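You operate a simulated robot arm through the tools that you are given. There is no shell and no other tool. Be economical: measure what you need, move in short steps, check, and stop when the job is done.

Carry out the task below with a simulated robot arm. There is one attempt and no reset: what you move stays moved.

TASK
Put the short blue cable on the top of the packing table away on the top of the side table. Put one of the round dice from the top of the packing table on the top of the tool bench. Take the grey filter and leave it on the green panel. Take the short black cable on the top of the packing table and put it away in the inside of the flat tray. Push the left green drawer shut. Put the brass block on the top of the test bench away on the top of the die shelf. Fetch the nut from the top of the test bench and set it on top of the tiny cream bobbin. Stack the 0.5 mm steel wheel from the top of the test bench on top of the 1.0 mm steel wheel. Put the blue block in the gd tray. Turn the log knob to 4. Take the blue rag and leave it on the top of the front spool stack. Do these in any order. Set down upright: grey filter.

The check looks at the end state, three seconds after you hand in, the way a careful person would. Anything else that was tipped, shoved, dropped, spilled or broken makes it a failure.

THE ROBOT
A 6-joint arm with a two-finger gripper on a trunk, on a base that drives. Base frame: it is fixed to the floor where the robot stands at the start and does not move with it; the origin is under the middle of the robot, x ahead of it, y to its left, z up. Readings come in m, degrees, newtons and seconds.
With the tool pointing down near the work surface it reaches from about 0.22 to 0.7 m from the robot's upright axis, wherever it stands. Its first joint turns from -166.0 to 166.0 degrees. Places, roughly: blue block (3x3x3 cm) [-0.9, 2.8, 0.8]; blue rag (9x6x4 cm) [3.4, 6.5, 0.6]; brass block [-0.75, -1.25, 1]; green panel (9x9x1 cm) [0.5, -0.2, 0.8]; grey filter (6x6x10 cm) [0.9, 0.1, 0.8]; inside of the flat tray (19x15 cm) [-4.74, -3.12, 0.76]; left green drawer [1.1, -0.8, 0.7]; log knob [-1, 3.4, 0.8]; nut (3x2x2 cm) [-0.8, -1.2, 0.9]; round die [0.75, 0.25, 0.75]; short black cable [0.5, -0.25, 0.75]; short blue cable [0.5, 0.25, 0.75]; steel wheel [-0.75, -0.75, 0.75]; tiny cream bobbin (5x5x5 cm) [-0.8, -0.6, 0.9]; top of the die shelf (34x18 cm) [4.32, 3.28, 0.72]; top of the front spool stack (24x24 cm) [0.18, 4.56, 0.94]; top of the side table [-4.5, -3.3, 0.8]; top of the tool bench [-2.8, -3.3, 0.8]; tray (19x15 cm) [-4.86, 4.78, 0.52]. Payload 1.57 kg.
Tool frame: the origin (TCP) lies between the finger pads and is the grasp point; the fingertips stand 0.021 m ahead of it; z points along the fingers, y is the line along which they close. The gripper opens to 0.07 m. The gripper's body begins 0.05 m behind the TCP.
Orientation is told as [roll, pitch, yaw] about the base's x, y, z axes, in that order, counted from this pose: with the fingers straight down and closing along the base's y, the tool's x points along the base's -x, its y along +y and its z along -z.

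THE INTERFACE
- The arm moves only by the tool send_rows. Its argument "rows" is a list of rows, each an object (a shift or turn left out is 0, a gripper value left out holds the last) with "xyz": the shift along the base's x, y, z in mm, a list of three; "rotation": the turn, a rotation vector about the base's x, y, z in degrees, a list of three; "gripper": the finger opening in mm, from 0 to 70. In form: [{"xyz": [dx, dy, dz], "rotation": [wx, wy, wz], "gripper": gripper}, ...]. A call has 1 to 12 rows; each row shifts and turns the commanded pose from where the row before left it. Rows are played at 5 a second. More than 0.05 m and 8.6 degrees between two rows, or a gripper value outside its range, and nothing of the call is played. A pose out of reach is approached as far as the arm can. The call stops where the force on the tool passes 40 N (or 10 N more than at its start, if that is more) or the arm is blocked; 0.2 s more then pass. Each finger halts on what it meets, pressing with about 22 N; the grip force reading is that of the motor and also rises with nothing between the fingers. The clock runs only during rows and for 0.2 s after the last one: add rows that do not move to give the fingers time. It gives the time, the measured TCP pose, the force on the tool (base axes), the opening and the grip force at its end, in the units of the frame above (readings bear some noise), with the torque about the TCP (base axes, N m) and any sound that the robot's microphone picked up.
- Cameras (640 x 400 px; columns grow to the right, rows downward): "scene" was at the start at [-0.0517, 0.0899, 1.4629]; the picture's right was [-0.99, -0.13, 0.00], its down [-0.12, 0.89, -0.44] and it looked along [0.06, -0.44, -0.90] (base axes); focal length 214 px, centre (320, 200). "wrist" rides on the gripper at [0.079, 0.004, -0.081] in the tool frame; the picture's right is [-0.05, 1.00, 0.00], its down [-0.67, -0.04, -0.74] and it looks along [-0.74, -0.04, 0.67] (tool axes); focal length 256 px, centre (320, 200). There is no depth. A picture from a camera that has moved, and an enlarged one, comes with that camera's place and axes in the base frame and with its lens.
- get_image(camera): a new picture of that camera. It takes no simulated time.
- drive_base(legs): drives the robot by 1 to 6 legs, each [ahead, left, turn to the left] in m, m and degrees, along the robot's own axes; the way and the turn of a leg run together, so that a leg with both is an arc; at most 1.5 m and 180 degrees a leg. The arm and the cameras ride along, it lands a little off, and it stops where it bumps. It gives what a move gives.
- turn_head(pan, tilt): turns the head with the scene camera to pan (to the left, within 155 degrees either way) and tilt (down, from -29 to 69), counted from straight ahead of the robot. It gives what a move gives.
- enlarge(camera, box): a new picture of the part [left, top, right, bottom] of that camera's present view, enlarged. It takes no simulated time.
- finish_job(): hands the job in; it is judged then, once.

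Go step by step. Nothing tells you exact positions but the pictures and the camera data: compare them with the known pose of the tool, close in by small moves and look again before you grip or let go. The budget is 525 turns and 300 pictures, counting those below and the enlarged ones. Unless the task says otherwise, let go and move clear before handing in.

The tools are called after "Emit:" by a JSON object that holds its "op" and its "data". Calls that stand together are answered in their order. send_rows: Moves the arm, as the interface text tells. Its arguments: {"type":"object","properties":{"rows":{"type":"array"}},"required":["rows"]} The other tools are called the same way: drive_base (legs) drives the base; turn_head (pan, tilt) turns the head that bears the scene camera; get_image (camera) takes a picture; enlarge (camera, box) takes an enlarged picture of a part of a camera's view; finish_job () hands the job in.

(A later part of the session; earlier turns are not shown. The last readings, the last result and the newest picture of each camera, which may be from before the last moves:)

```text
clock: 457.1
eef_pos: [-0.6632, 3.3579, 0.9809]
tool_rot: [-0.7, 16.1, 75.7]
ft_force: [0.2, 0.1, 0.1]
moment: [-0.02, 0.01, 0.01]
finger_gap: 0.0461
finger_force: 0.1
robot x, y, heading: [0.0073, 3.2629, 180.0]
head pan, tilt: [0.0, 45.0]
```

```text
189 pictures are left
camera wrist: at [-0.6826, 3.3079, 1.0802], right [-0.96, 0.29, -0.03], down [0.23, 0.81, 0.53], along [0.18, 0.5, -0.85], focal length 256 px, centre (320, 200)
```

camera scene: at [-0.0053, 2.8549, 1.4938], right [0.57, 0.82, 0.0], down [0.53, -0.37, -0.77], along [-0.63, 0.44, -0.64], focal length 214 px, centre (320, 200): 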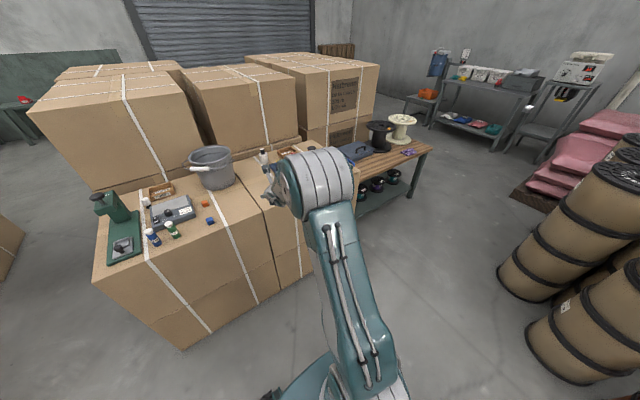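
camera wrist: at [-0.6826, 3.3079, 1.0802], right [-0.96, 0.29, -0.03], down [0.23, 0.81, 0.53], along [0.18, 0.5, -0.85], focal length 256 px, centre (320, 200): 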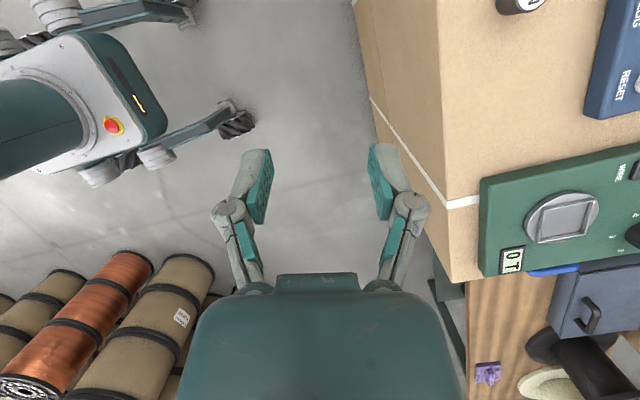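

Emit:
{"op": "send_rows", "data": {"rows": [{"rotation": [7.7, -1.5, 0], "xyz": [0, 0, 10]}, {"rotation": [7.7, -1.5, 0], "xyz": [0, 0, 10]}, {}]}}

Emit:
{"op": "drive_base", "data": {"legs": [[0.31, 0, 0]]}}

Emit:
{"op": "get_image", "data": {"camera": "wrist"}}

Emit:
{"op": "get_image", "data": {"camera": "scene"}}

```text
clock: 457.9
eef_pos: [-0.6647, 3.3579, 1.0003]
tool_rot: [0.4, 0.3, 75.9]
ft_force: [-0.3, 0.1, 0.1]
moment: [0.0, -0.03, -0.02]
finger_gap: 0.0458
finger_force: 0.1
robot x, y, heading: [0.0044, 3.2616, 179.7]
head pan, tilt: [0.0, 45.0]
```

```text
clock: 459.9
eef_pos: [-0.9726, 3.3562, 1.0016]
tool_rot: [0.2, 0.4, 76.0]
ft_force: [-0.5, 0.6, 0.5]
moment: [-0.01, 0.0, 0.03]
finger_gap: 0.046
finger_force: 0.0
robot x, y, heading: [-0.2981, 3.2598, -179.8]
head pan, tilt: [0.0, 45.0]
```

```text
188 pictures are left
camera wrist: at [-0.996, 3.2808, 1.082], right [-0.96, 0.29, 0.0], down [0.2, 0.64, 0.74], along [0.21, 0.71, -0.67], focal length 256 px, centre (320, 200)
```

wrist: 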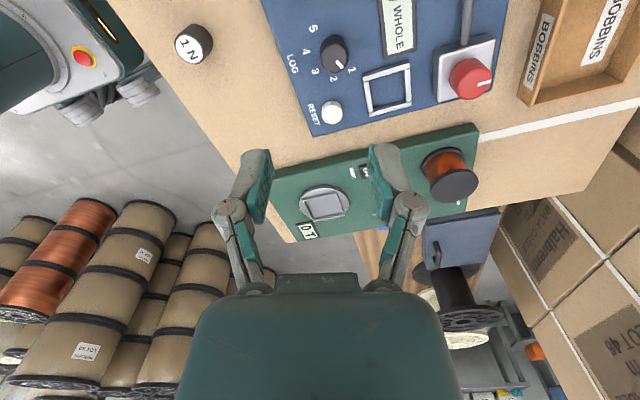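

```text
187 pictures are left
camera scene: at [-0.325, 3.1059, 1.4865], right [0.0, 1.0, 0.0], down [0.71, 0.0, -0.71], along [-0.71, 0.0, -0.71], focal length 214 px, centre (320, 200)
```

scene: 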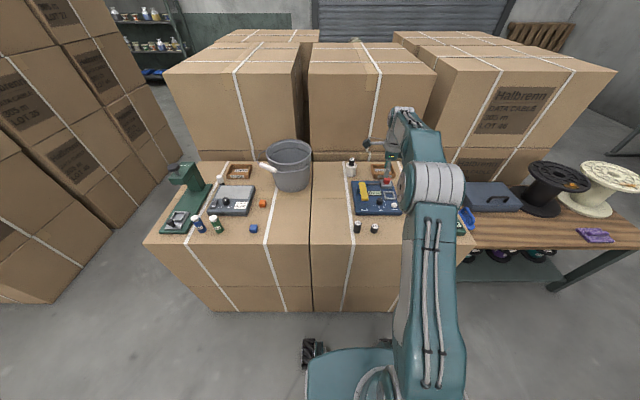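

Emit:
{"op": "send_rows", "data": {"rows": [{"xyz": [-10, 4, -30]}, {"xyz": [0, 0, -35]}, {"xyz": [0, 0, -25]}]}}

Emit:
{"op": "get_image", "data": {"camera": "wrist"}}

Emit:
{"op": "enlarge", "data": {"camera": "scene", "box": [340, 140, 440, 240]}}

```text
clock: 460.7
eef_pos: [-0.9811, 3.3604, 0.912]
tool_rot: [0.2, 0.4, 75.9]
ft_force: [0.5, -0.4, -0.2]
moment: [-0.03, 0.01, 0.02]
finger_gap: 0.0458
finger_force: 0.1
robot x, y, heading: [-0.3007, 3.2631, -180.1]
head pan, tilt: [0.0, 45.0]
```

```text
186 pictures are left
camera wrist: at [-1.0051, 3.2851, 0.9932], right [-0.96, 0.29, 0.01], down [0.2, 0.64, 0.74], along [0.21, 0.71, -0.67], focal length 256 px, centre (320, 200)
```

wrist: 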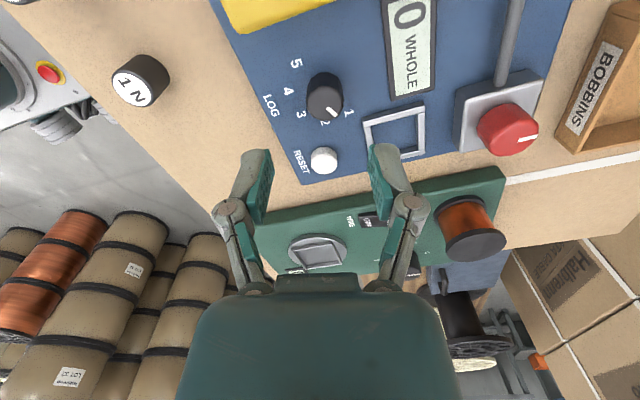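

```text
4.00 times, centred on (390, 190) of scene
camera zoom: at [-0.3251, 3.106, 1.4865], right [0.0, 1.0, 0.0], down [0.71, 0.0, -0.71], along [-0.71, 0.0, -0.71], focal length 858 px, centre (40, 240)
```

zoom: 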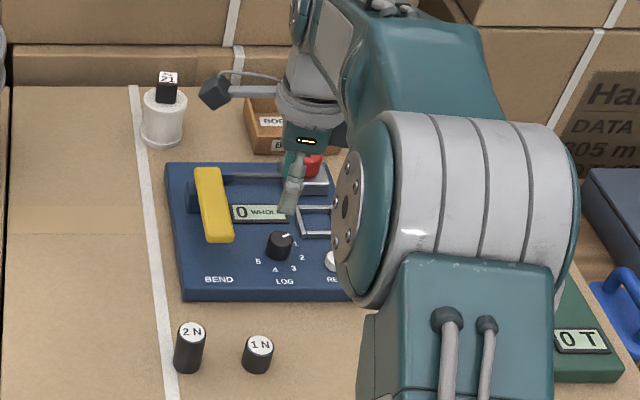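

Emit:
{"op": "enlarge", "data": {"camera": "wrist", "box": [270, 45, 374, 145]}}

```text
4.00 times, centred on (322, 95) of wrist
camera zoom: at [-1.0051, 3.2851, 0.9932], right [-0.96, 0.29, 0.01], down [0.2, 0.64, 0.74], along [0.21, 0.71, -0.67], focal length 1024 px, centre (312, 620)
```

zoom: 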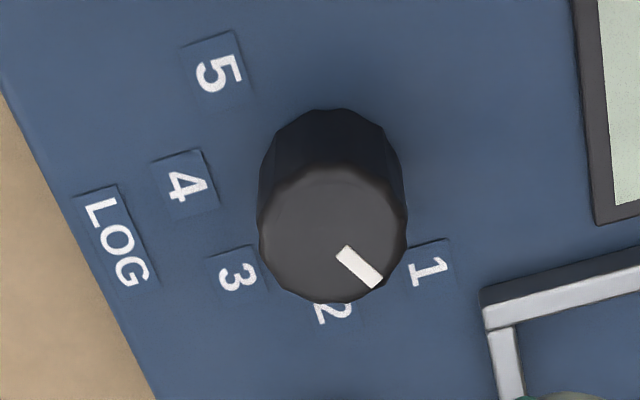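

The knob centre is (-0.985,3.3685), labels are 45° apart; pointer at 1 (120°), 4 is at −15° → turn −135° about z. Move over and down with the fingers around the knob.

Emit:
{"op": "send_rows", "data": {"rows": [{"xyz": [-4, 8, 0], "gripper": 40}, {"xyz": [0, 0, -20]}, {"xyz": [0, 0, -20]}, {}]}}

Emit:
{"op": "get_image", "data": {"camera": "wrist"}}

Emit:
{"op": "enlarge", "data": {"camera": "scene", "box": [340, 140, 440, 240]}}

```text
clock: 461.7
eef_pos: [-0.9856, 3.3682, 0.8717]
tool_rot: [0.3, 0.4, 76.0]
ft_force: [0.5, 0.7, 0.0]
moment: [-0.02, -0.01, -0.02]
finger_gap: 0.0394
finger_force: 0.1
robot x, y, heading: [-0.3034, 3.2612, -179.7]
head pan, tilt: [0.0, 45.0]
```

```text
183 pictures are left
camera wrist: at [-1.0087, 3.2929, 0.9524], right [-0.96, 0.29, 0.0], down [0.2, 0.64, 0.74], along [0.21, 0.71, -0.67], focal length 256 px, centre (320, 200)
```

wrist: 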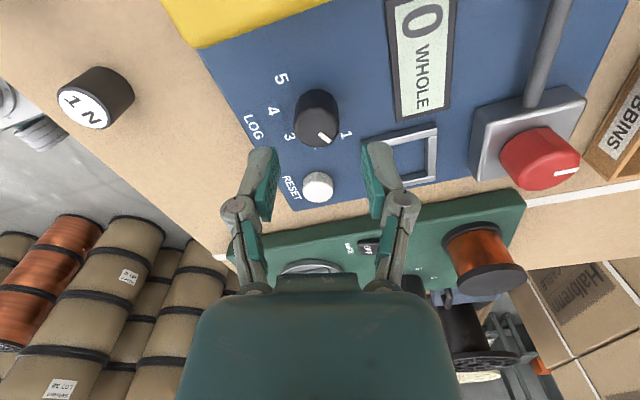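

```text
4.00 times, centred on (390, 190) of scene
camera zoom: at [-0.3252, 3.106, 1.4865], right [0.0, 1.0, 0.0], down [0.71, 0.0, -0.71], along [-0.71, 0.0, -0.71], focal length 858 px, centre (40, 240)
```

zoom: 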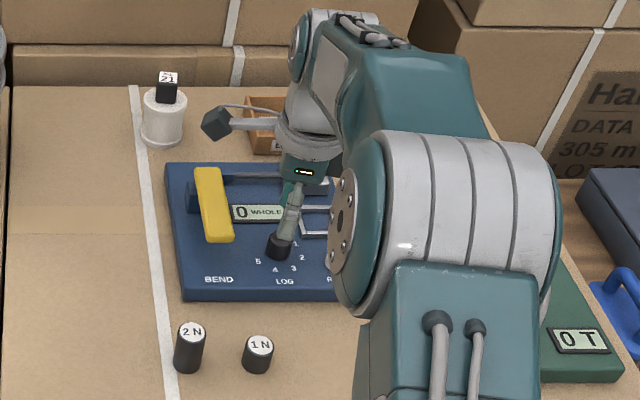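

Emit:
{"op": "send_rows", "data": {"rows": [{"xyz": [0, 0, -15]}, {"xyz": [0, 0, -12]}, {"xyz": [0, 0, -6]}, {"xyz": [0, 0, -4]}]}}

Emit:
{"op": "get_image", "data": {"camera": "wrist"}}

```text
clock: 462.7
eef_pos: [-0.9858, 3.3682, 0.8347]
tool_rot: [0.4, 0.4, 76.0]
ft_force: [-0.1, -0.3, -1.0]
moment: [0.02, -0.01, 0.01]
finger_gap: 0.0398
finger_force: 0.0
robot x, y, heading: [-0.301, 3.2626, -179.9]
head pan, tilt: [0.0, 45.0]
```

```text
181 pictures are left
camera wrist: at [-1.009, 3.2935, 0.9161], right [-0.96, 0.29, 0.01], down [0.2, 0.64, 0.74], along [0.21, 0.71, -0.67], focal length 256 px, centre (320, 200)
```

wrist: 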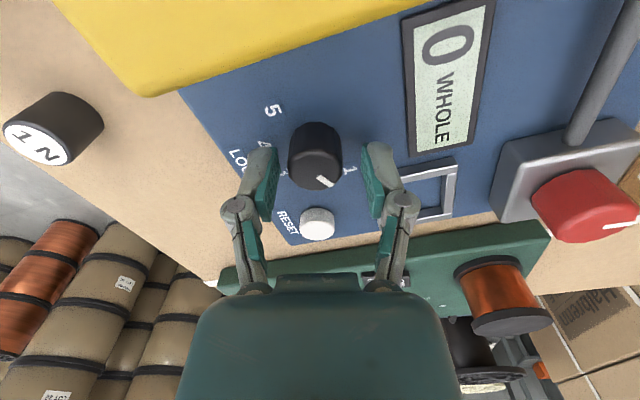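

Emit:
{"op": "send_rows", "data": {"rows": [{"gripper": 30}, {"gripper": 22}, {"gripper": 15}, {}, {}]}}

```text
clock: 463.9
eef_pos: [-0.9853, 3.3679, 0.8352]
tool_rot: [0.2, 0.5, 75.9]
ft_force: [18.0, -1.6, 7.3]
moment: [0.05, -0.44, -0.02]
finger_gap: 0.0284
finger_force: 9.8
robot x, y, heading: [-0.3007, 3.261, -179.8]
head pan, tilt: [0.0, 45.0]
```

Emit:
{"op": "send_rows", "data": {"rows": [{"xyz": [2, 0, 0]}, {"gripper": 8}, {}, {}]}}

```text
clock: 464.9
eef_pos: [-0.9838, 3.3686, 0.8344]
tool_rot: [0.4, 0.4, 75.9]
ft_force: [11.3, -3.7, 5.2]
moment: [-0.36, -0.3, -0.06]
finger_gap: 0.025
finger_force: 32.5
robot x, y, heading: [-0.2989, 3.2626, -180.0]
head pan, tilt: [0.0, 45.0]
```

Gripped (25 mm). Turn −135° in steps.

Emit:
{"op": "send_rows", "data": {"rows": [{"xyz": [1, 0, 0], "rotation": [0, 0, -7.5]}, {"rotation": [0, 0, -7.5]}, {"rotation": [0, 0, -7.5]}, {"rotation": [0, 0, -7.5]}, {"rotation": [0, 0, -7.5]}, {"rotation": [0, 0, -7.5]}]}}

Emit:
{"op": "get_image", "data": {"camera": "wrist"}}

```text
clock: 466.3
eef_pos: [-0.9832, 3.3677, 0.835]
tool_rot: [0.4, 0.5, 30.9]
ft_force: [-11.6, -0.1, 3.0]
moment: [0.36, -0.5, 0.01]
finger_gap: 0.0249
finger_force: 31.7
robot x, y, heading: [-0.3007, 3.2606, -180.0]
head pan, tilt: [0.0, 45.0]
```

```text
180 pictures are left
camera wrist: at [-1.0535, 3.3311, 0.9162], right [-0.47, 0.88, 0.01], down [0.6, 0.31, 0.74], along [0.65, 0.35, -0.67], focal length 256 px, centre (320, 200)
```

wrist: 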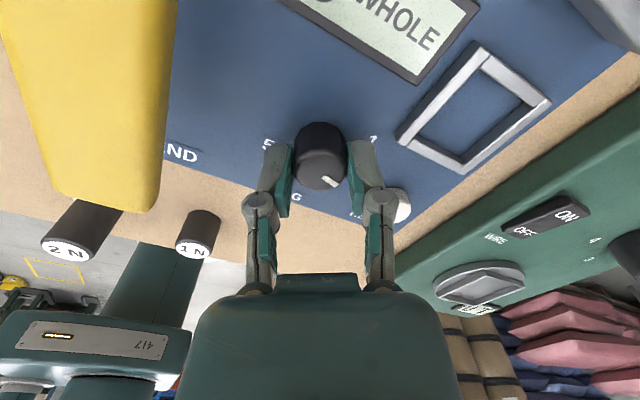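

The knob turns with the gripper. Continue −90°.

Emit:
{"op": "send_rows", "data": {"rows": [{"rotation": [0, 0, -7.5]}, {"rotation": [0, 0, -7.5]}, {"rotation": [0, 0, -7.5]}, {"rotation": [0, 0, -7.5]}, {"rotation": [0, 0, -7.5]}, {"rotation": [0, 0, -7.5]}, {"rotation": [0, 0, -7.5]}, {"rotation": [0, 0, -7.5]}, {"rotation": [0, 0, -7.5]}, {"rotation": [0, 0, -7.5]}, {"rotation": [0, 0, -7.5]}, {"rotation": [0, 0, -7.5]}]}}

Emit:
{"op": "get_image", "data": {"camera": "wrist"}}

Emit:
{"op": "get_image", "data": {"camera": "scene"}}

```text
clock: 467.9
eef_pos: [-0.9829, 3.369, 0.8353]
tool_rot: [-0.6, 0.7, -2.0]
ft_force: [-8.1, -18.3, -7.3]
moment: [-0.35, 0.98, 0.0]
finger_gap: 0.025
finger_force: 32.0
out of reach, approached as far as the arm can: row 5, 6, 7
robot x, y, heading: [-0.3026, 3.2607, -179.7]
head pan, tilt: [0.0, 45.0]
stopped in row 7: the force on the tool passed its limit at 41 N (the readings are from after the stop); the commanded pose is now the measured one
```

```text
179 pictures are left
camera wrist: at [-1.0614, 3.3765, 0.9164], right [0.09, 1.0, -0.01], down [0.67, -0.05, 0.74], along [0.73, -0.07, -0.68], focal length 256 px, centre (320, 200)
```

wrist: 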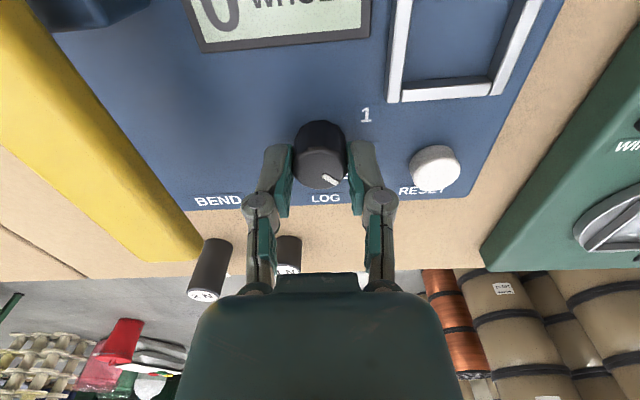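

```text
178 pictures are left
camera scene: at [-0.3262, 3.1035, 1.4863], right [0.0, 1.0, 0.0], down [0.71, 0.0, -0.71], along [-0.71, 0.0, -0.71], focal length 214 px, centre (320, 200)
```

scene: 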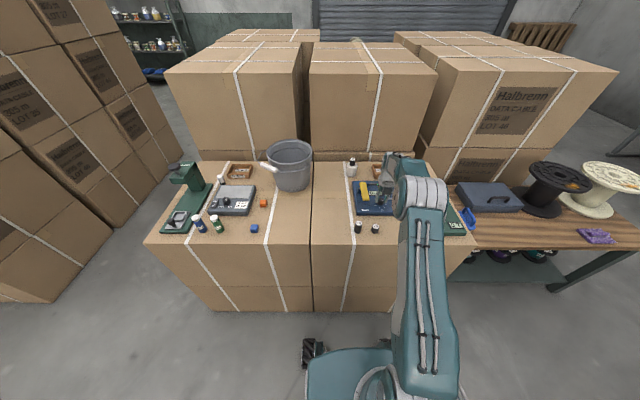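

Joint limit reached after −78°. I release, lift, rotate back and regrip for the remaining −57°.

Emit:
{"op": "send_rows", "data": {"rows": [{"gripper": 30}, {"gripper": 40}, {}, {"xyz": [0, 0, 20]}, {"xyz": [0, 0, 25]}]}}

Emit:
{"op": "send_rows", "data": {"rows": [{"rotation": [0, 0, 8]}, {"rotation": [0, 0, 8]}, {"rotation": [0, 0, 8]}, {"rotation": [0, 0, 8]}, {"rotation": [0, 0, 8]}, {"rotation": [0, 0, 8]}, {"rotation": [0, 0, 8]}, {"rotation": [0, 0, 8]}, {"rotation": [0, 0, 8]}]}}

Emit:
{"op": "enlarge", "data": {"camera": "wrist", "box": [240, 50, 400, 200]}}

```text
clock: 469.1
eef_pos: [-0.982, 3.37, 0.8807]
tool_rot: [-0.4, 0.6, -2.2]
ft_force: [-0.7, 0.7, 0.0]
moment: [-0.02, -0.02, -0.01]
finger_gap: 0.0398
finger_force: 0.1
robot x, y, heading: [-0.3013, 3.2629, -179.7]
head pan, tilt: [0.0, 45.0]
```

```text
clock: 471.1
eef_pos: [-0.981, 3.3721, 0.8808]
tool_rot: [-0.4, 0.6, 70.1]
ft_force: [-0.4, -0.1, 0.0]
moment: [0.0, 0.01, 0.01]
finger_gap: 0.0398
finger_force: 0.0
robot x, y, heading: [-0.3018, 3.2631, -179.8]
head pan, tilt: [0.0, 45.0]
```

```text
2.67 times, centred on (320, 125) of wrist
camera zoom: at [-1.0138, 3.2999, 0.9619], right [-0.92, 0.39, -0.01], down [0.26, 0.62, 0.74], along [0.29, 0.68, -0.68], focal length 683 px, centre (320, 400)
```

zoom: 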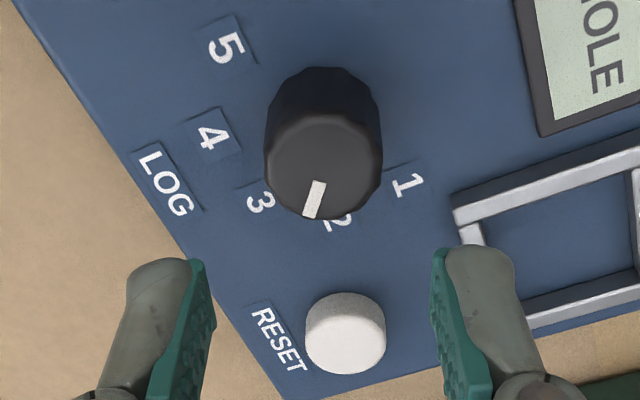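

Pointer is now ≈50°; I need about −65° more. Regrip.

Emit:
{"op": "send_rows", "data": {"rows": [{"xyz": [-3, -4, -15]}, {"xyz": [0, 0, -15]}, {"xyz": [0, 0, -10]}, {"xyz": [0, 0, -6]}, {"gripper": 28}, {"gripper": 8}, {}, {}]}}

Emit:
{"op": "send_rows", "data": {"rows": [{"rotation": [0, 0, -7.2]}, {"rotation": [0, 0, -7.2]}, {"rotation": [0, 0, -7.2]}, {"rotation": [0, 0, -7.2]}, {"rotation": [0, 0, -7.2]}, {"rotation": [0, 0, -7.2]}, {"rotation": [0, 0, -7.2]}, {"rotation": [0, 0, -7.2]}, {"rotation": [0, 0, -7.2]}, {}]}}

Emit:
{"op": "get_image", "data": {"camera": "wrist"}}

```text
clock: 472.9
eef_pos: [-0.9837, 3.3672, 0.8348]
tool_rot: [-0.4, 0.6, 69.7]
ft_force: [3.9, -0.7, 2.0]
moment: [-0.17, -0.08, 0.01]
finger_gap: 0.0252
finger_force: 32.1
robot x, y, heading: [-0.301, 3.2616, -179.9]
head pan, tilt: [0.0, 45.0]
```

```text
clock: 475.1
eef_pos: [-0.9843, 3.3681, 0.8343]
tool_rot: [-0.5, 0.5, 5.0]
ft_force: [8.0, 3.0, -1.9]
moment: [0.15, -0.2, -0.01]
finger_gap: 0.0254
finger_force: 33.0
robot x, y, heading: [-0.3022, 3.2619, -179.6]
head pan, tilt: [0.0, 45.0]
```

```text
176 pictures are left
camera wrist: at [-1.0637, 3.3665, 0.9157], right [-0.03, 1.0, -0.01], down [0.67, 0.03, 0.74], along [0.74, 0.02, -0.67], focal length 256 px, centre (320, 200)
```

wrist: 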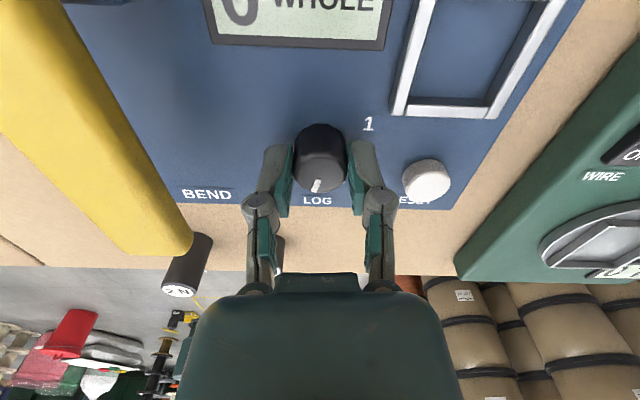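

Release, lift and inspect the pointer.

Emit:
{"op": "send_rows", "data": {"rows": [{"gripper": 30}, {"gripper": 40}, {}, {"xyz": [0, 0, 20]}, {"xyz": [0, 0, 30]}]}}

Emit:
{"op": "enlarge", "data": {"camera": "wrist", "box": [240, 50, 400, 200]}}

```text
clock: 476.3
eef_pos: [-0.9835, 3.3668, 0.8863]
tool_rot: [-0.5, 0.6, 5.1]
ft_force: [0.0, 0.0, -0.9]
moment: [-0.02, 0.01, 0.01]
finger_gap: 0.0402
finger_force: 0.0
robot x, y, heading: [-0.3043, 3.2621, -179.7]
head pan, tilt: [0.0, 45.0]
```

```text
2.67 times, centred on (320, 125) of wrist
camera zoom: at [-1.0637, 3.3653, 0.9665], right [-0.03, 1.0, -0.01], down [0.67, 0.03, 0.74], along [0.74, 0.02, -0.67], focal length 683 px, centre (320, 400)
```

zoom: 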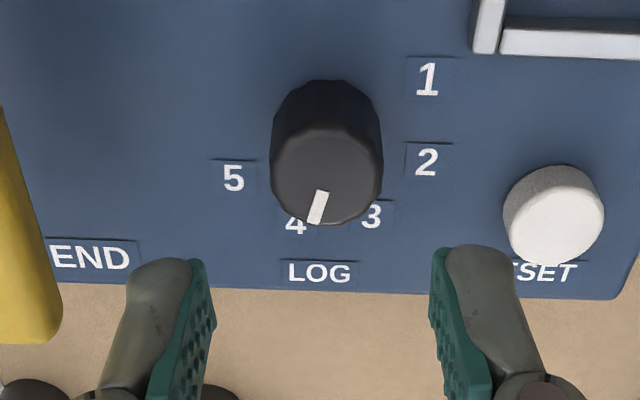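

Pointer is ≈−10°, 4 is at −15°. A small extra trim of about −5°.

Emit:
{"op": "send_rows", "data": {"rows": [{"rotation": [0, 0, 7], "xyz": [-1, 1, -15]}, {"xyz": [0, 0, -20]}, {"xyz": [0, 0, -16]}, {"gripper": 28}, {"gripper": 8}, {}, {}, {"rotation": [0, 0, -5]}, {"rotation": [0, 0, -4]}, {}]}}

Emit:
{"op": "send_rows", "data": {"rows": [{"gripper": 30}, {"gripper": 40}, {}, {"xyz": [0, 0, 20]}, {"xyz": [0, 0, 30]}]}}

Emit:
{"op": "enlarge", "data": {"camera": "wrist", "box": [240, 50, 400, 200]}}

```text
clock: 478.5
eef_pos: [-0.9855, 3.3682, 0.8351]
tool_rot: [-0.4, 0.6, 3.0]
ft_force: [3.3, -1.2, 4.6]
moment: [-0.17, -0.56, 0.01]
finger_gap: 0.0252
finger_force: 32.1
robot x, y, heading: [-0.2986, 3.2614, -179.7]
head pan, tilt: [0.0, 45.0]
```

```text
clock: 479.7
eef_pos: [-0.9861, 3.3684, 0.8831]
tool_rot: [-0.5, 0.6, 2.9]
ft_force: [-0.1, 0.2, 0.5]
moment: [0.0, 0.03, 0.01]
finger_gap: 0.0399
finger_force: 0.0
robot x, y, heading: [-0.2999, 3.2591, -179.9]
head pan, tilt: [0.0, 45.0]
```

```text
2.67 times, centred on (320, 125) of wrist
camera zoom: at [-1.0653, 3.3697, 0.9649], right [0.0, 1.0, -0.01], down [0.67, 0.01, 0.74], along [0.74, -0.01, -0.67], focal length 683 px, centre (320, 400)
```

zoom: 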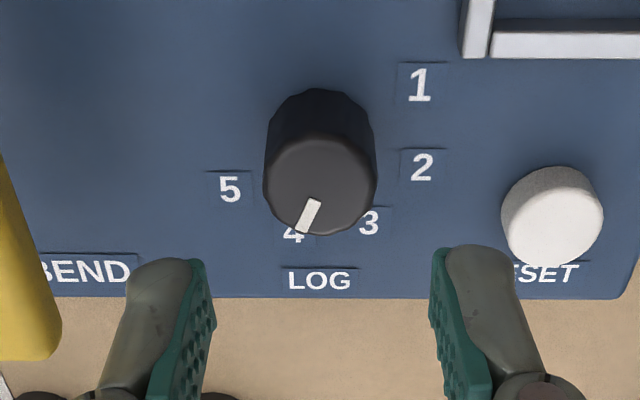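

Emit:
{"op": "send_rows", "data": {"rows": [{"xyz": [0, 0, 40]}, {"xyz": [-40, 0, 20]}, {"xyz": [0, 0, 20]}]}}

Emit:
{"op": "enlarge", "data": {"camera": "wrist", "box": [280, 90, 360, 165]}}

Emit:
{"op": "enlarge", "data": {"camera": "scene", "box": [350, 180, 400, 220]}}

```text
clock: 480.5
eef_pos: [-1.0264, 3.3682, 0.9634]
tool_rot: [-0.5, 0.5, 2.9]
ft_force: [0.3, 0.7, 0.9]
moment: [0.02, 0.02, -0.04]
finger_gap: 0.0396
finger_force: 0.1
robot x, y, heading: [-0.302, 3.2598, -179.8]
head pan, tilt: [0.0, 45.0]
```

```text
5.33 times, centred on (320, 128) of wrist
camera zoom: at [-1.1054, 3.3692, 1.0444], right [0.0, 1.0, -0.01], down [0.67, 0.01, 0.74], along [0.74, -0.01, -0.67], focal length 1365 px, centre (320, 587)
```

zoom: 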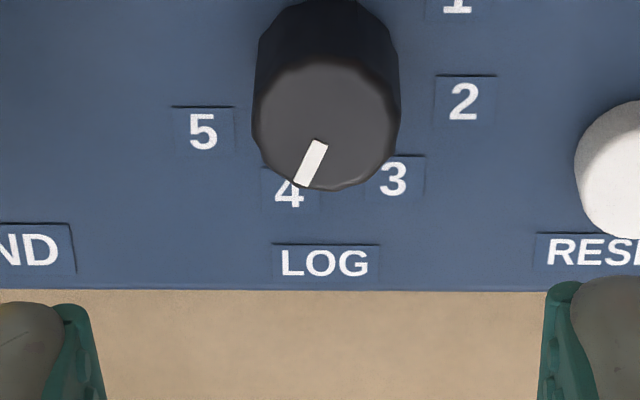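

```text
10.00 times, centred on (375, 200) of scene
camera zoom: at [-0.3256, 3.1054, 1.4865], right [0.0, 1.0, 0.0], down [0.71, 0.0, -0.71], along [-0.71, 0.0, -0.71], focal length 2145 px, centre (-230, 200)
```

zoom: 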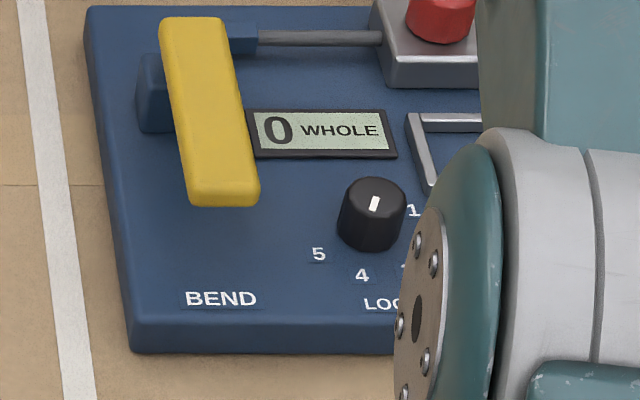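

Pointer is at about −23°, so slightly past; trim +8°.

Emit:
{"op": "send_rows", "data": {"rows": [{"xyz": [0, 0, -20]}, {"xyz": [40, 0, -20]}, {"xyz": [0, 0, -20]}, {"xyz": [0, 0, -30]}, {"xyz": [0, 0, -24]}, {"xyz": [0, 0, -14]}, {"gripper": 28}, {"gripper": 8}, {}, {}]}}

Emit:
{"op": "send_rows", "data": {"rows": [{"rotation": [0, 0, 4]}, {"rotation": [0, 0, 4]}, {}, {"gripper": 30}, {"gripper": 40}, {}, {"xyz": [0, 0, 20]}, {"xyz": [0, 0, 30]}, {"xyz": [0, 0, 30]}, {"xyz": [-40, 0, 20]}]}}

Emit:
{"op": "enlarge", "data": {"camera": "wrist", "box": [280, 90, 360, 165]}}

Emit:
{"op": "enlarge", "data": {"camera": "scene", "box": [350, 180, 400, 220]}}

```text
clock: 482.7
eef_pos: [-0.9855, 3.3685, 0.8353]
tool_rot: [-0.4, 0.7, 3.1]
ft_force: [3.4, -3.0, 0.8]
moment: [-0.17, 0.45, -0.01]
finger_gap: 0.025
finger_force: 32.0
robot x, y, heading: [-0.2977, 3.2608, -179.6]
head pan, tilt: [0.0, 45.0]
```

```text
clock: 484.9
eef_pos: [-1.025, 3.3684, 0.9384]
tool_rot: [-0.3, 0.9, 11.0]
ft_force: [0.4, 0.1, 3.2]
moment: [0.0, 0.0, 0.02]
finger_gap: 0.04
finger_force: 0.1
robot x, y, heading: [-0.2994, 3.2623, -180.0]
head pan, tilt: [0.0, 45.0]
```

```text
5.33 times, centred on (320, 128) of wrist
camera zoom: at [-1.1039, 3.3592, 1.0212], right [-0.14, 0.99, -0.01], down [0.67, 0.1, 0.74], along [0.73, 0.1, -0.68], focal length 1365 px, centre (320, 587)
```

zoom: 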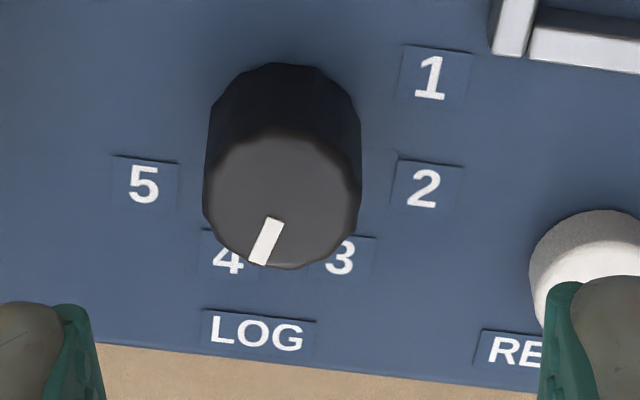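

```text
10.00 times, centred on (375, 200) of scene
camera zoom: at [-0.3245, 3.1054, 1.4866], right [0.0, 1.0, 0.0], down [0.71, 0.0, -0.71], along [-0.71, 0.0, -0.71], focal length 2145 px, centre (-230, 200)
```

zoom: 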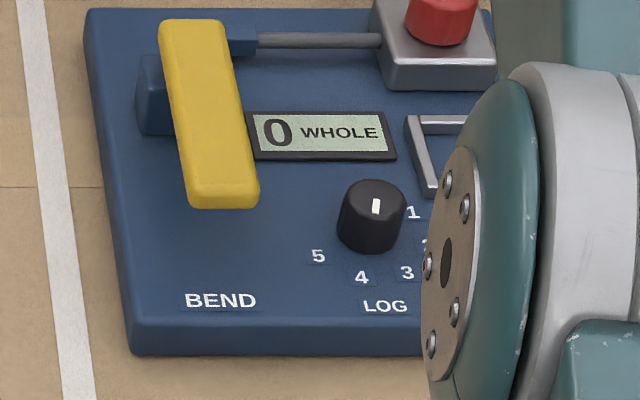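

Now ≈−5°; one more trim of −8°.

Emit:
{"op": "send_rows", "data": {"rows": [{"xyz": [40, 0, -20]}, {"xyz": [0, 0, -30]}, {"xyz": [0, 0, -30]}, {"xyz": [0, 0, -23]}, {"gripper": 28}, {"gripper": 8}, {}, {}]}}

Emit:
{"op": "send_rows", "data": {"rows": [{"rotation": [0, 0, -4]}, {"rotation": [0, 0, -3.5]}, {}, {"gripper": 30}, {"gripper": 40}, {}, {"xyz": [0, 0, 20]}, {"xyz": [0, 0, 30]}, {"xyz": [0, 0, 30]}, {"xyz": [-40, 0, 20]}]}}

Emit:
{"op": "enlarge", "data": {"camera": "wrist", "box": [280, 90, 360, 165]}}

Emit:
{"op": "enlarge", "data": {"camera": "scene", "box": [350, 180, 400, 220]}}

```text
clock: 486.7
eef_pos: [-0.9849, 3.3696, 0.8336]
tool_rot: [-0.4, 0.6, 11.0]
ft_force: [3.8, -3.9, 2.0]
moment: [-0.34, 0.38, 0.0]
finger_gap: 0.0247
finger_force: 31.5
robot x, y, heading: [-0.3007, 3.2617, -180.1]
head pan, tilt: [0.0, 45.0]
```

```text
clock: 488.9
eef_pos: [-1.0244, 3.3697, 0.9355]
tool_rot: [-0.4, 0.7, 3.5]
ft_force: [0.5, 0.3, 2.9]
moment: [-0.01, 0.07, 0.01]
finger_gap: 0.04
finger_force: 0.0
robot x, y, heading: [-0.3032, 3.2587, -179.8]
head pan, tilt: [0.0, 45.0]
```

```text
5.33 times, centred on (320, 128) of wrist
camera zoom: at [-1.1039, 3.3692, 1.0178], right [-0.01, 1.0, -0.01], down [0.68, 0.01, 0.74], along [0.74, 0.0, -0.68], focal length 1365 px, centre (320, 587)
```

zoom: 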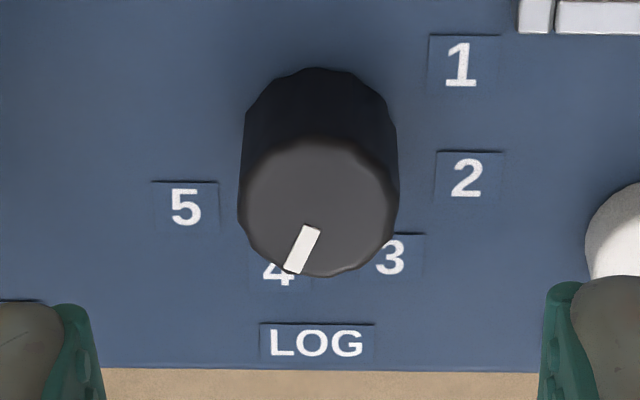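

```text
10.00 times, centred on (375, 200) of scene
camera zoom: at [-0.3247, 3.1054, 1.4866], right [0.0, 1.0, 0.0], down [0.71, 0.0, -0.71], along [-0.71, 0.0, -0.71], focal length 2145 px, centre (-230, 200)
```

zoom: 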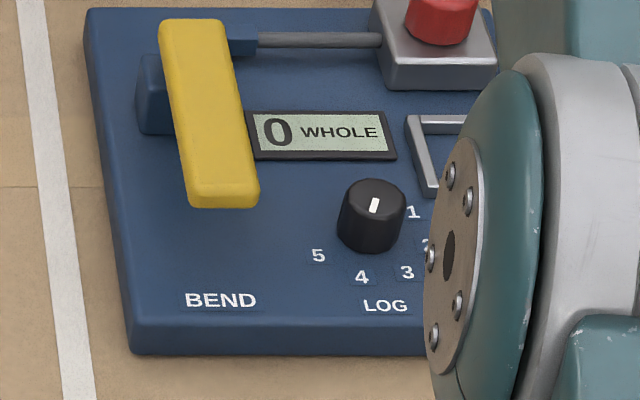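

The pointer is at 4 within a few degrees; good. Next the blue block: retract the arm over the aisle, then shift south.

Emit:
{"op": "send_rows", "data": {"rows": [{"xyz": [30, 0, 30]}, {"xyz": [40, 0, 20]}, {"xyz": [45, 0, 0]}, {"xyz": [45, 0, 0]}, {"xyz": [45, 0, 0]}, {"xyz": [45, 0, 0]}]}}

Emit:
{"op": "drive_base", "data": {"legs": [[0, 0.5, 0]]}}

Emit:
{"op": "get_image", "data": {"camera": "wrist"}}

Emit:
{"op": "get_image", "data": {"camera": "scene"}}

```text
clock: 490.3
eef_pos: [-0.7747, 3.368, 0.9825]
tool_rot: [-0.4, 0.7, 3.4]
ft_force: [-1.4, -0.1, -0.4]
moment: [-0.01, 0.02, 0.0]
finger_gap: 0.0404
finger_force: 0.1
robot x, y, heading: [-0.3027, 3.2618, -179.9]
head pan, tilt: [0.0, 45.0]
```

```text
clock: 493.2
eef_pos: [-0.7731, 2.8752, 0.9829]
tool_rot: [-0.5, 0.7, 3.7]
ft_force: [-0.6, 0.0, 0.3]
moment: [-0.03, -0.01, 0.02]
finger_gap: 0.0399
finger_force: 0.1
robot x, y, heading: [-0.2997, 2.7692, -179.9]
head pan, tilt: [0.0, 45.0]
```

```text
167 pictures are left
camera wrist: at [-0.852, 2.8753, 1.0639], right [-0.01, 1.0, -0.01], down [0.67, 0.01, 0.74], along [0.74, 0.0, -0.67], focal length 256 px, centre (320, 200)
```

wrist: 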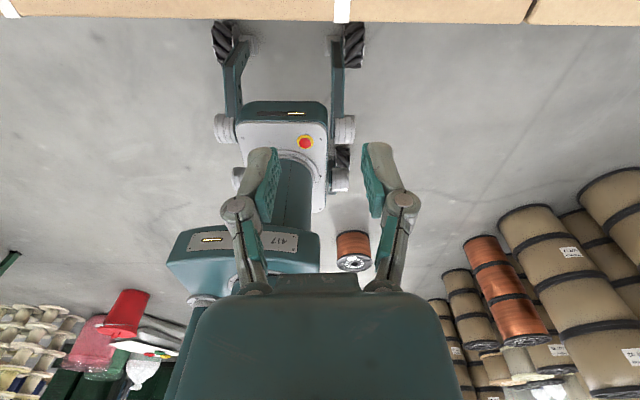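

```text
166 pictures are left
camera scene: at [-0.3216, 2.6143, 1.4868], right [-0.01, 1.0, 0.0], down [0.71, 0.0, -0.71], along [-0.71, -0.01, -0.71], focal length 214 px, centre (320, 200)
```

scene: 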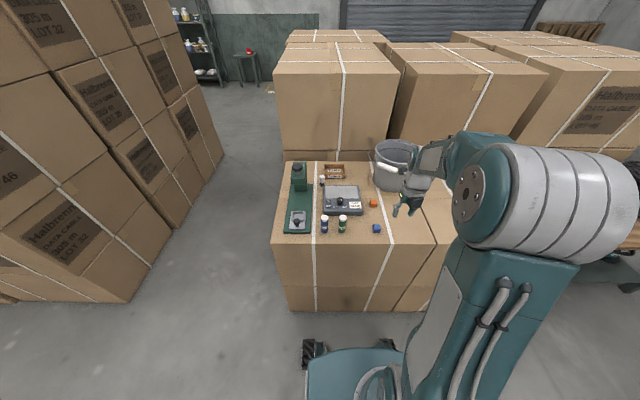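

Emit:
{"op": "enlarge", "data": {"camera": "scene", "box": [320, 175, 440, 250]}}

```text
5.33 times, centred on (380, 212) of scene
camera zoom: at [-0.3216, 2.6143, 1.4868], right [-0.01, 1.0, 0.0], down [0.71, 0.0, -0.71], along [-0.71, -0.01, -0.71], focal length 1144 px, centre (0, 133)
```

zoom: 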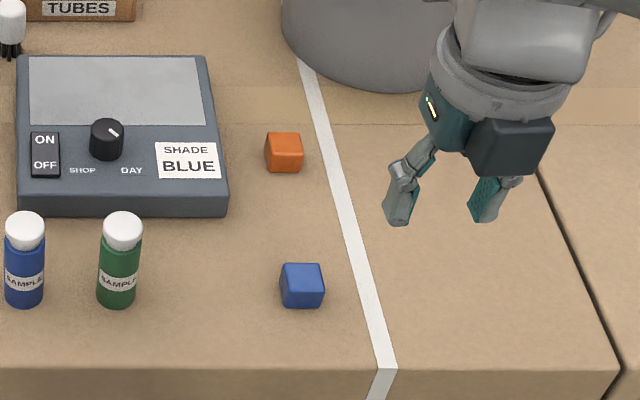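

Blue block at ≈(-0.848,2.831,0.80). Hover over it.

Emit:
{"op": "send_rows", "data": {"rows": [{"xyz": [-25, -15, -25], "gripper": 55}, {"xyz": [-25, -15, -25]}, {"xyz": [-25, -14, -25]}, {"xyz": [0, 0, -35]}]}}

Emit:
{"op": "enlarge", "data": {"camera": "scene", "box": [320, 175, 440, 250]}}

Emit:
{"op": "get_image", "data": {"camera": "wrist"}}

```text
clock: 494.2
eef_pos: [-0.8484, 2.8292, 0.8728]
tool_rot: [-0.4, 0.7, 3.7]
ft_force: [0.6, -0.4, 0.3]
moment: [0.01, 0.05, 0.0]
finger_gap: 0.0549
finger_force: 0.1
robot x, y, heading: [-0.302, 2.7683, -179.5]
head pan, tilt: [0.0, 45.0]
```

```text
5.33 times, centred on (380, 212) of scene
camera zoom: at [-0.3221, 2.6109, 1.4865], right [-0.01, 1.0, 0.0], down [0.71, 0.0, -0.71], along [-0.71, 0.0, -0.71], focal length 1144 px, centre (0, 133)
```

zoom: 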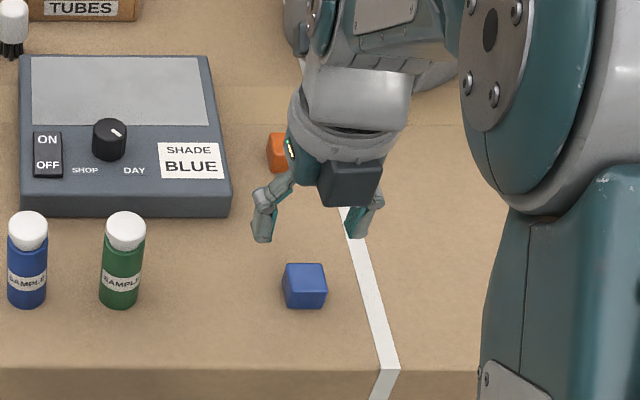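

```text
163 pictures are left
camera wrist: at [-0.9278, 2.8294, 0.9537], right [-0.01, 1.0, -0.01], down [0.68, 0.01, 0.74], along [0.74, 0.0, -0.68], focal length 256 px, centre (320, 200)
```

wrist: 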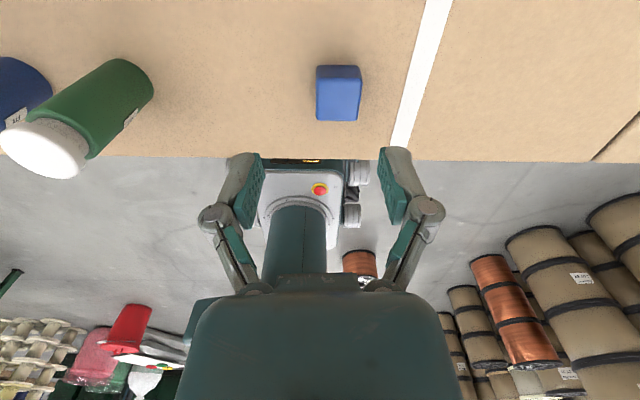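

Emit:
{"op": "send_rows", "data": {"rows": [{"xyz": [-4, 10, -20]}, {"xyz": [0, 0, -20]}, {"xyz": [0, 0, -15]}, {"xyz": [0, 0, -6]}]}}

Emit:
{"op": "get_image", "data": {"camera": "wrist"}}

```text
clock: 495.2
eef_pos: [-0.8523, 2.8398, 0.8128]
tool_rot: [-0.4, 0.6, 3.7]
ft_force: [0.3, 1.0, -0.1]
moment: [0.02, -0.04, 0.0]
finger_gap: 0.055
finger_force: 0.1
robot x, y, heading: [-0.2993, 2.7699, -179.6]
head pan, tilt: [0.0, 45.0]
```

```text
162 pictures are left
camera wrist: at [-0.9306, 2.8402, 0.8935], right [-0.01, 1.0, -0.01], down [0.68, 0.01, 0.74], along [0.74, 0.0, -0.68], focal length 256 px, centre (320, 200)
```

wrist: 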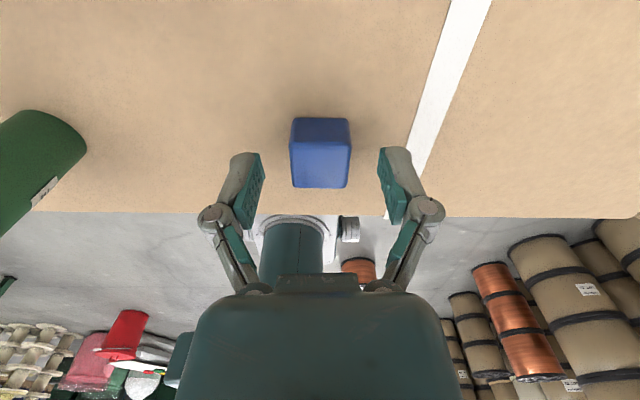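

Emit:
{"op": "send_rows", "data": {"rows": [{"xyz": [0, 0, -4]}, {"xyz": [0, 0, -3]}, {"gripper": 40}, {"gripper": 30}, {"gripper": 15}, {}, {}]}}

Emit:
{"op": "send_rows", "data": {"rows": [{"xyz": [0, 0, 10]}, {"xyz": [0, 0, 25]}, {"xyz": [20, 0, 40]}, {"xyz": [40, 0, 25]}, {"xyz": [40, 0, 0]}]}}

Emit:
{"op": "get_image", "data": {"camera": "wrist"}}

```text
clock: 496.8
eef_pos: [-0.8526, 2.8406, 0.8051]
tool_rot: [-0.4, 0.6, 3.7]
ft_force: [0.8, -0.9, -0.1]
moment: [0.0, 0.01, 0.0]
finger_gap: 0.0267
finger_force: 21.7
robot x, y, heading: [-0.2973, 2.7703, -179.7]
head pan, tilt: [0.0, 45.0]
```

```text
clock: 498.0
eef_pos: [-0.7511, 2.839, 0.9061]
tool_rot: [-0.5, 0.6, 3.7]
ft_force: [-0.6, 0.6, -0.1]
moment: [-0.01, 0.03, 0.01]
finger_gap: 0.0266
finger_force: 22.4
robot x, y, heading: [-0.3004, 2.7685, -179.5]
head pan, tilt: [0.0, 45.0]
```

```text
161 pictures are left
camera wrist: at [-0.8303, 2.8389, 0.9866], right [-0.01, 1.0, -0.01], down [0.67, 0.01, 0.74], along [0.74, 0.0, -0.67], focal length 256 px, centre (320, 200)
```

wrist: 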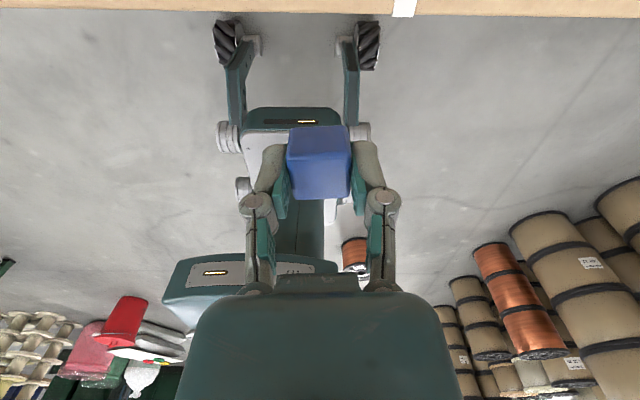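

Block held. Drive west through the corridor and then look north for the gd tray.

Emit:
{"op": "drive_base", "data": {"legs": [[-0.3, 0.3, 0], [0, 0.58, 0], [1.5, 0, 0], [1.5, 0, 0], [0.6, 0, 0]]}}

Emit:
{"op": "turn_head", "data": {"pan": -60, "tilt": 30}}

Emit:
{"op": "get_image", "data": {"camera": "scene"}}

```text
clock: 520.5
eef_pos: [-4.0276, 1.8959, 0.9057]
tool_rot: [-0.4, 0.6, 4.7]
ft_force: [-0.1, 0.3, 0.3]
moment: [0.01, -0.03, 0.02]
finger_gap: 0.0266
finger_force: 22.3
robot x, y, heading: [-3.5747, 1.83, -178.7]
head pan, tilt: [0.0, 45.0]
```

```text
clock: 521.8
eef_pos: [-4.0267, 1.8962, 0.9056]
tool_rot: [-0.5, 0.6, 4.8]
ft_force: [0.3, -0.2, 0.2]
moment: [-0.02, -0.04, -0.02]
finger_gap: 0.0268
finger_force: 22.0
robot x, y, heading: [-3.5741, 1.831, -178.6]
head pan, tilt: [-60.0, 30.0]
```

```text
160 pictures are left
camera scene: at [-3.5586, 1.7545, 1.5092], right [0.85, 0.52, 0.0], down [0.26, -0.43, -0.87], along [-0.45, 0.74, -0.5], focal length 214 px, centre (320, 200)
```

scene: 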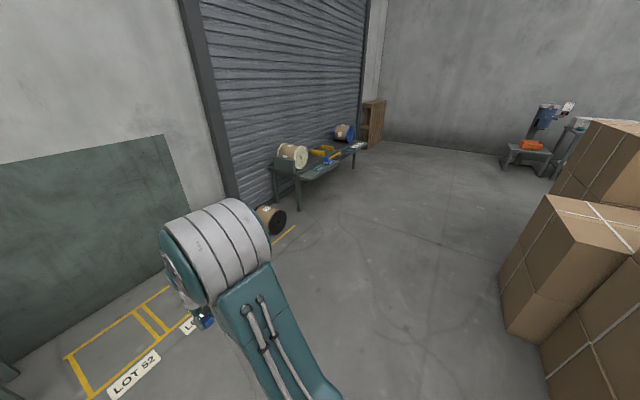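

Emit:
{"op": "drive_base", "data": {"legs": [[0, -1.45, -1.2], [0, -1.4, 0]]}}

Emit:
{"op": "turn_head", "data": {"pan": 0, "tilt": 40}}

Emit:
{"op": "get_image", "data": {"camera": "scene"}}

```text
clock: 535.6
eef_pos: [-4.0666, 4.7489, 0.9052]
tool_rot: [-0.4, 0.6, 4.8]
ft_force: [0.3, -0.1, -1.1]
moment: [-0.04, 0.0, 0.01]
finger_gap: 0.0269
finger_force: 22.1
robot x, y, heading: [-3.6147, 4.6847, -179.0]
head pan, tilt: [-60.0, 30.0]
```

```text
clock: 536.9
eef_pos: [-4.0671, 4.7507, 0.9064]
tool_rot: [-0.4, 0.6, 4.6]
ft_force: [-0.1, -1.1, 0.0]
moment: [0.0, -0.02, 0.0]
finger_gap: 0.0268
finger_force: 21.9
robot x, y, heading: [-3.6161, 4.6868, -178.7]
head pan, tilt: [0.0, 40.0]
```

```text
159 pictures are left
camera scene: at [-3.6365, 4.5299, 1.4938], right [-0.02, 1.0, 0.0], down [0.64, 0.01, -0.77], along [-0.77, -0.02, -0.64], focal length 214 px, centre (320, 200)
```

scene: 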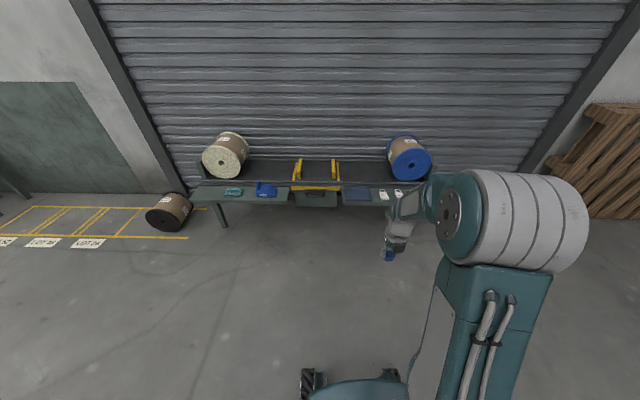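

The tray is at ≈(-4.87,4.77). Drive up to it.

Emit:
{"op": "drive_base", "data": {"legs": [[0.58, 0, -1.2]]}}

Emit:
{"op": "turn_head", "data": {"pan": 0, "tilt": 60}}

Emit:
{"op": "get_image", "data": {"camera": "scene"}}

Emit:
{"op": "get_image", "data": {"camera": "wrist"}}

```text
clock: 540.2
eef_pos: [-4.6436, 4.7497, 0.907]
tool_rot: [-0.4, 0.6, 3.7]
ft_force: [-0.5, 0.1, 0.0]
moment: [-0.02, -0.02, 0.0]
finger_gap: 0.027
finger_force: 21.9
robot x, y, heading: [-4.1927, 4.6762, -179.8]
head pan, tilt: [0.0, 40.0]
```

```text
clock: 541.1
eef_pos: [-4.6449, 4.7506, 0.9046]
tool_rot: [-0.5, 0.6, 3.7]
ft_force: [-0.6, 0.3, -1.1]
moment: [0.02, 0.0, -0.02]
finger_gap: 0.0268
finger_force: 22.0
robot x, y, heading: [-4.1905, 4.6803, -179.7]
head pan, tilt: [0.0, 60.0]
```

```text
158 pictures are left
camera scene: at [-4.1999, 4.5223, 1.4671], right [-0.01, 1.0, 0.0], down [0.87, 0.0, -0.5], along [-0.5, 0.0, -0.87], focal length 214 px, centre (320, 200)
```

scene: 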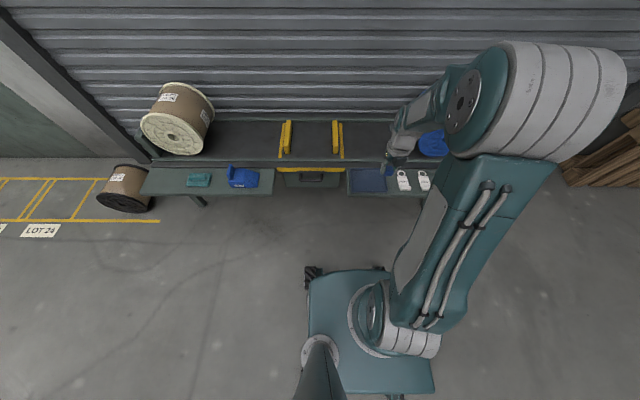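

```text
157 pictures are left
camera wrist: at [-4.7233, 4.7501, 0.9869], right [-0.01, 1.0, -0.01], down [0.67, 0.01, 0.74], along [0.74, 0.0, -0.68], focal length 256 px, centre (320, 200)
```

wrist: 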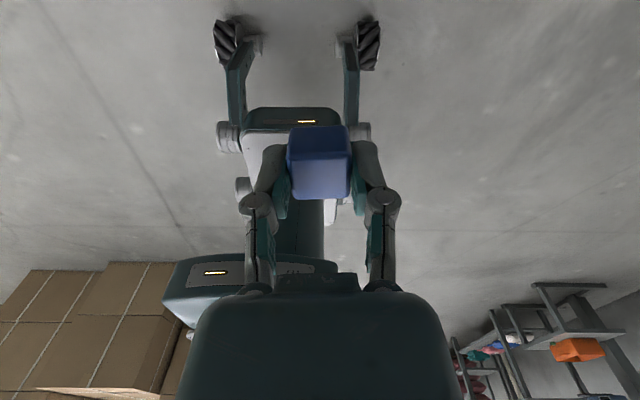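

Emit:
{"op": "enlarge", "data": {"camera": "scene", "box": [270, 130, 450, 230]}}

```text
3.56 times, centred on (360, 180) of scene
camera zoom: at [-4.1999, 4.5223, 1.4671], right [-0.01, 1.0, 0.0], down [0.87, 0.0, -0.5], along [-0.5, 0.0, -0.87], focal length 763 px, centre (178, 271)
```

zoom: 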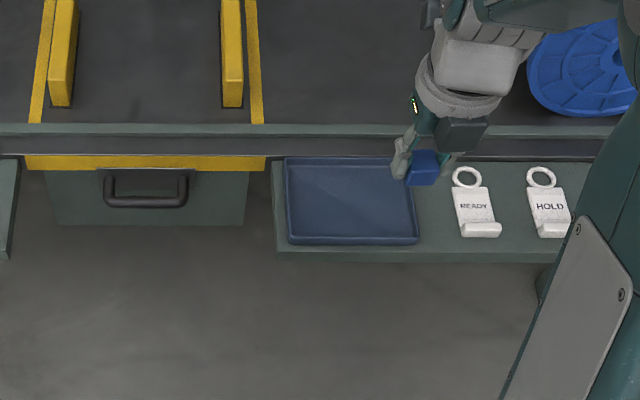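

Emit:
{"op": "drive_base", "data": {"legs": [[0.12, 0.0, 0]]}}

Emit:
{"op": "send_rows", "data": {"rows": [{"xyz": [-30, 10, 0]}, {"xyz": [-35, 10, -20]}, {"xyz": [-30, 8, -30]}, {"xyz": [0, 0, -45]}, {"xyz": [0, 0, -45]}, {"xyz": [0, 0, -45]}, {"xyz": [0, 0, -45]}, {"xyz": [0, 0, -40]}]}}

Emit:
{"op": "get_image", "data": {"camera": "wrist"}}

Emit:
{"op": "enlarge", "data": {"camera": "scene", "box": [270, 130, 450, 230]}}

```text
clock: 542.3
eef_pos: [-4.7633, 4.7498, 0.9068]
tool_rot: [-0.5, 0.7, 3.6]
ft_force: [0.0, 0.1, 0.5]
moment: [-0.02, -0.05, 0.04]
finger_gap: 0.0266
finger_force: 22.2
robot x, y, heading: [-4.3138, 4.6756, -179.8]
head pan, tilt: [0.0, 60.0]
```

```text
clock: 544.1
eef_pos: [-4.8579, 4.7782, 0.6362]
tool_rot: [-0.4, 0.8, 3.6]
ft_force: [0.1, 0.2, 0.2]
moment: [0.01, 0.01, 0.03]
finger_gap: 0.0269
finger_force: 21.9
robot x, y, heading: [-4.314, 4.6788, -179.7]
head pan, tilt: [0.0, 60.0]
```

```text
155 pictures are left
camera wrist: at [-4.9379, 4.7784, 0.717], right [-0.01, 1.0, -0.01], down [0.68, 0.01, 0.74], along [0.74, 0.0, -0.68], focal length 256 px, centre (320, 200)
```

wrist: 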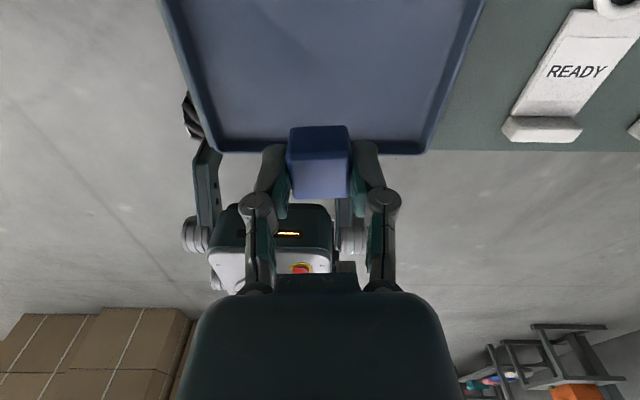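

```text
3.56 times, centred on (360, 180) of scene
camera zoom: at [-4.3207, 4.522, 1.4671], right [0.0, 1.0, 0.0], down [0.87, 0.0, -0.5], along [-0.5, 0.0, -0.87], focal length 763 px, centre (178, 271)
```

zoom: 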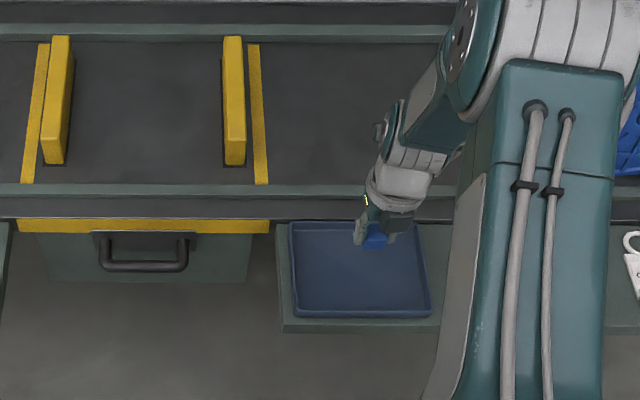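

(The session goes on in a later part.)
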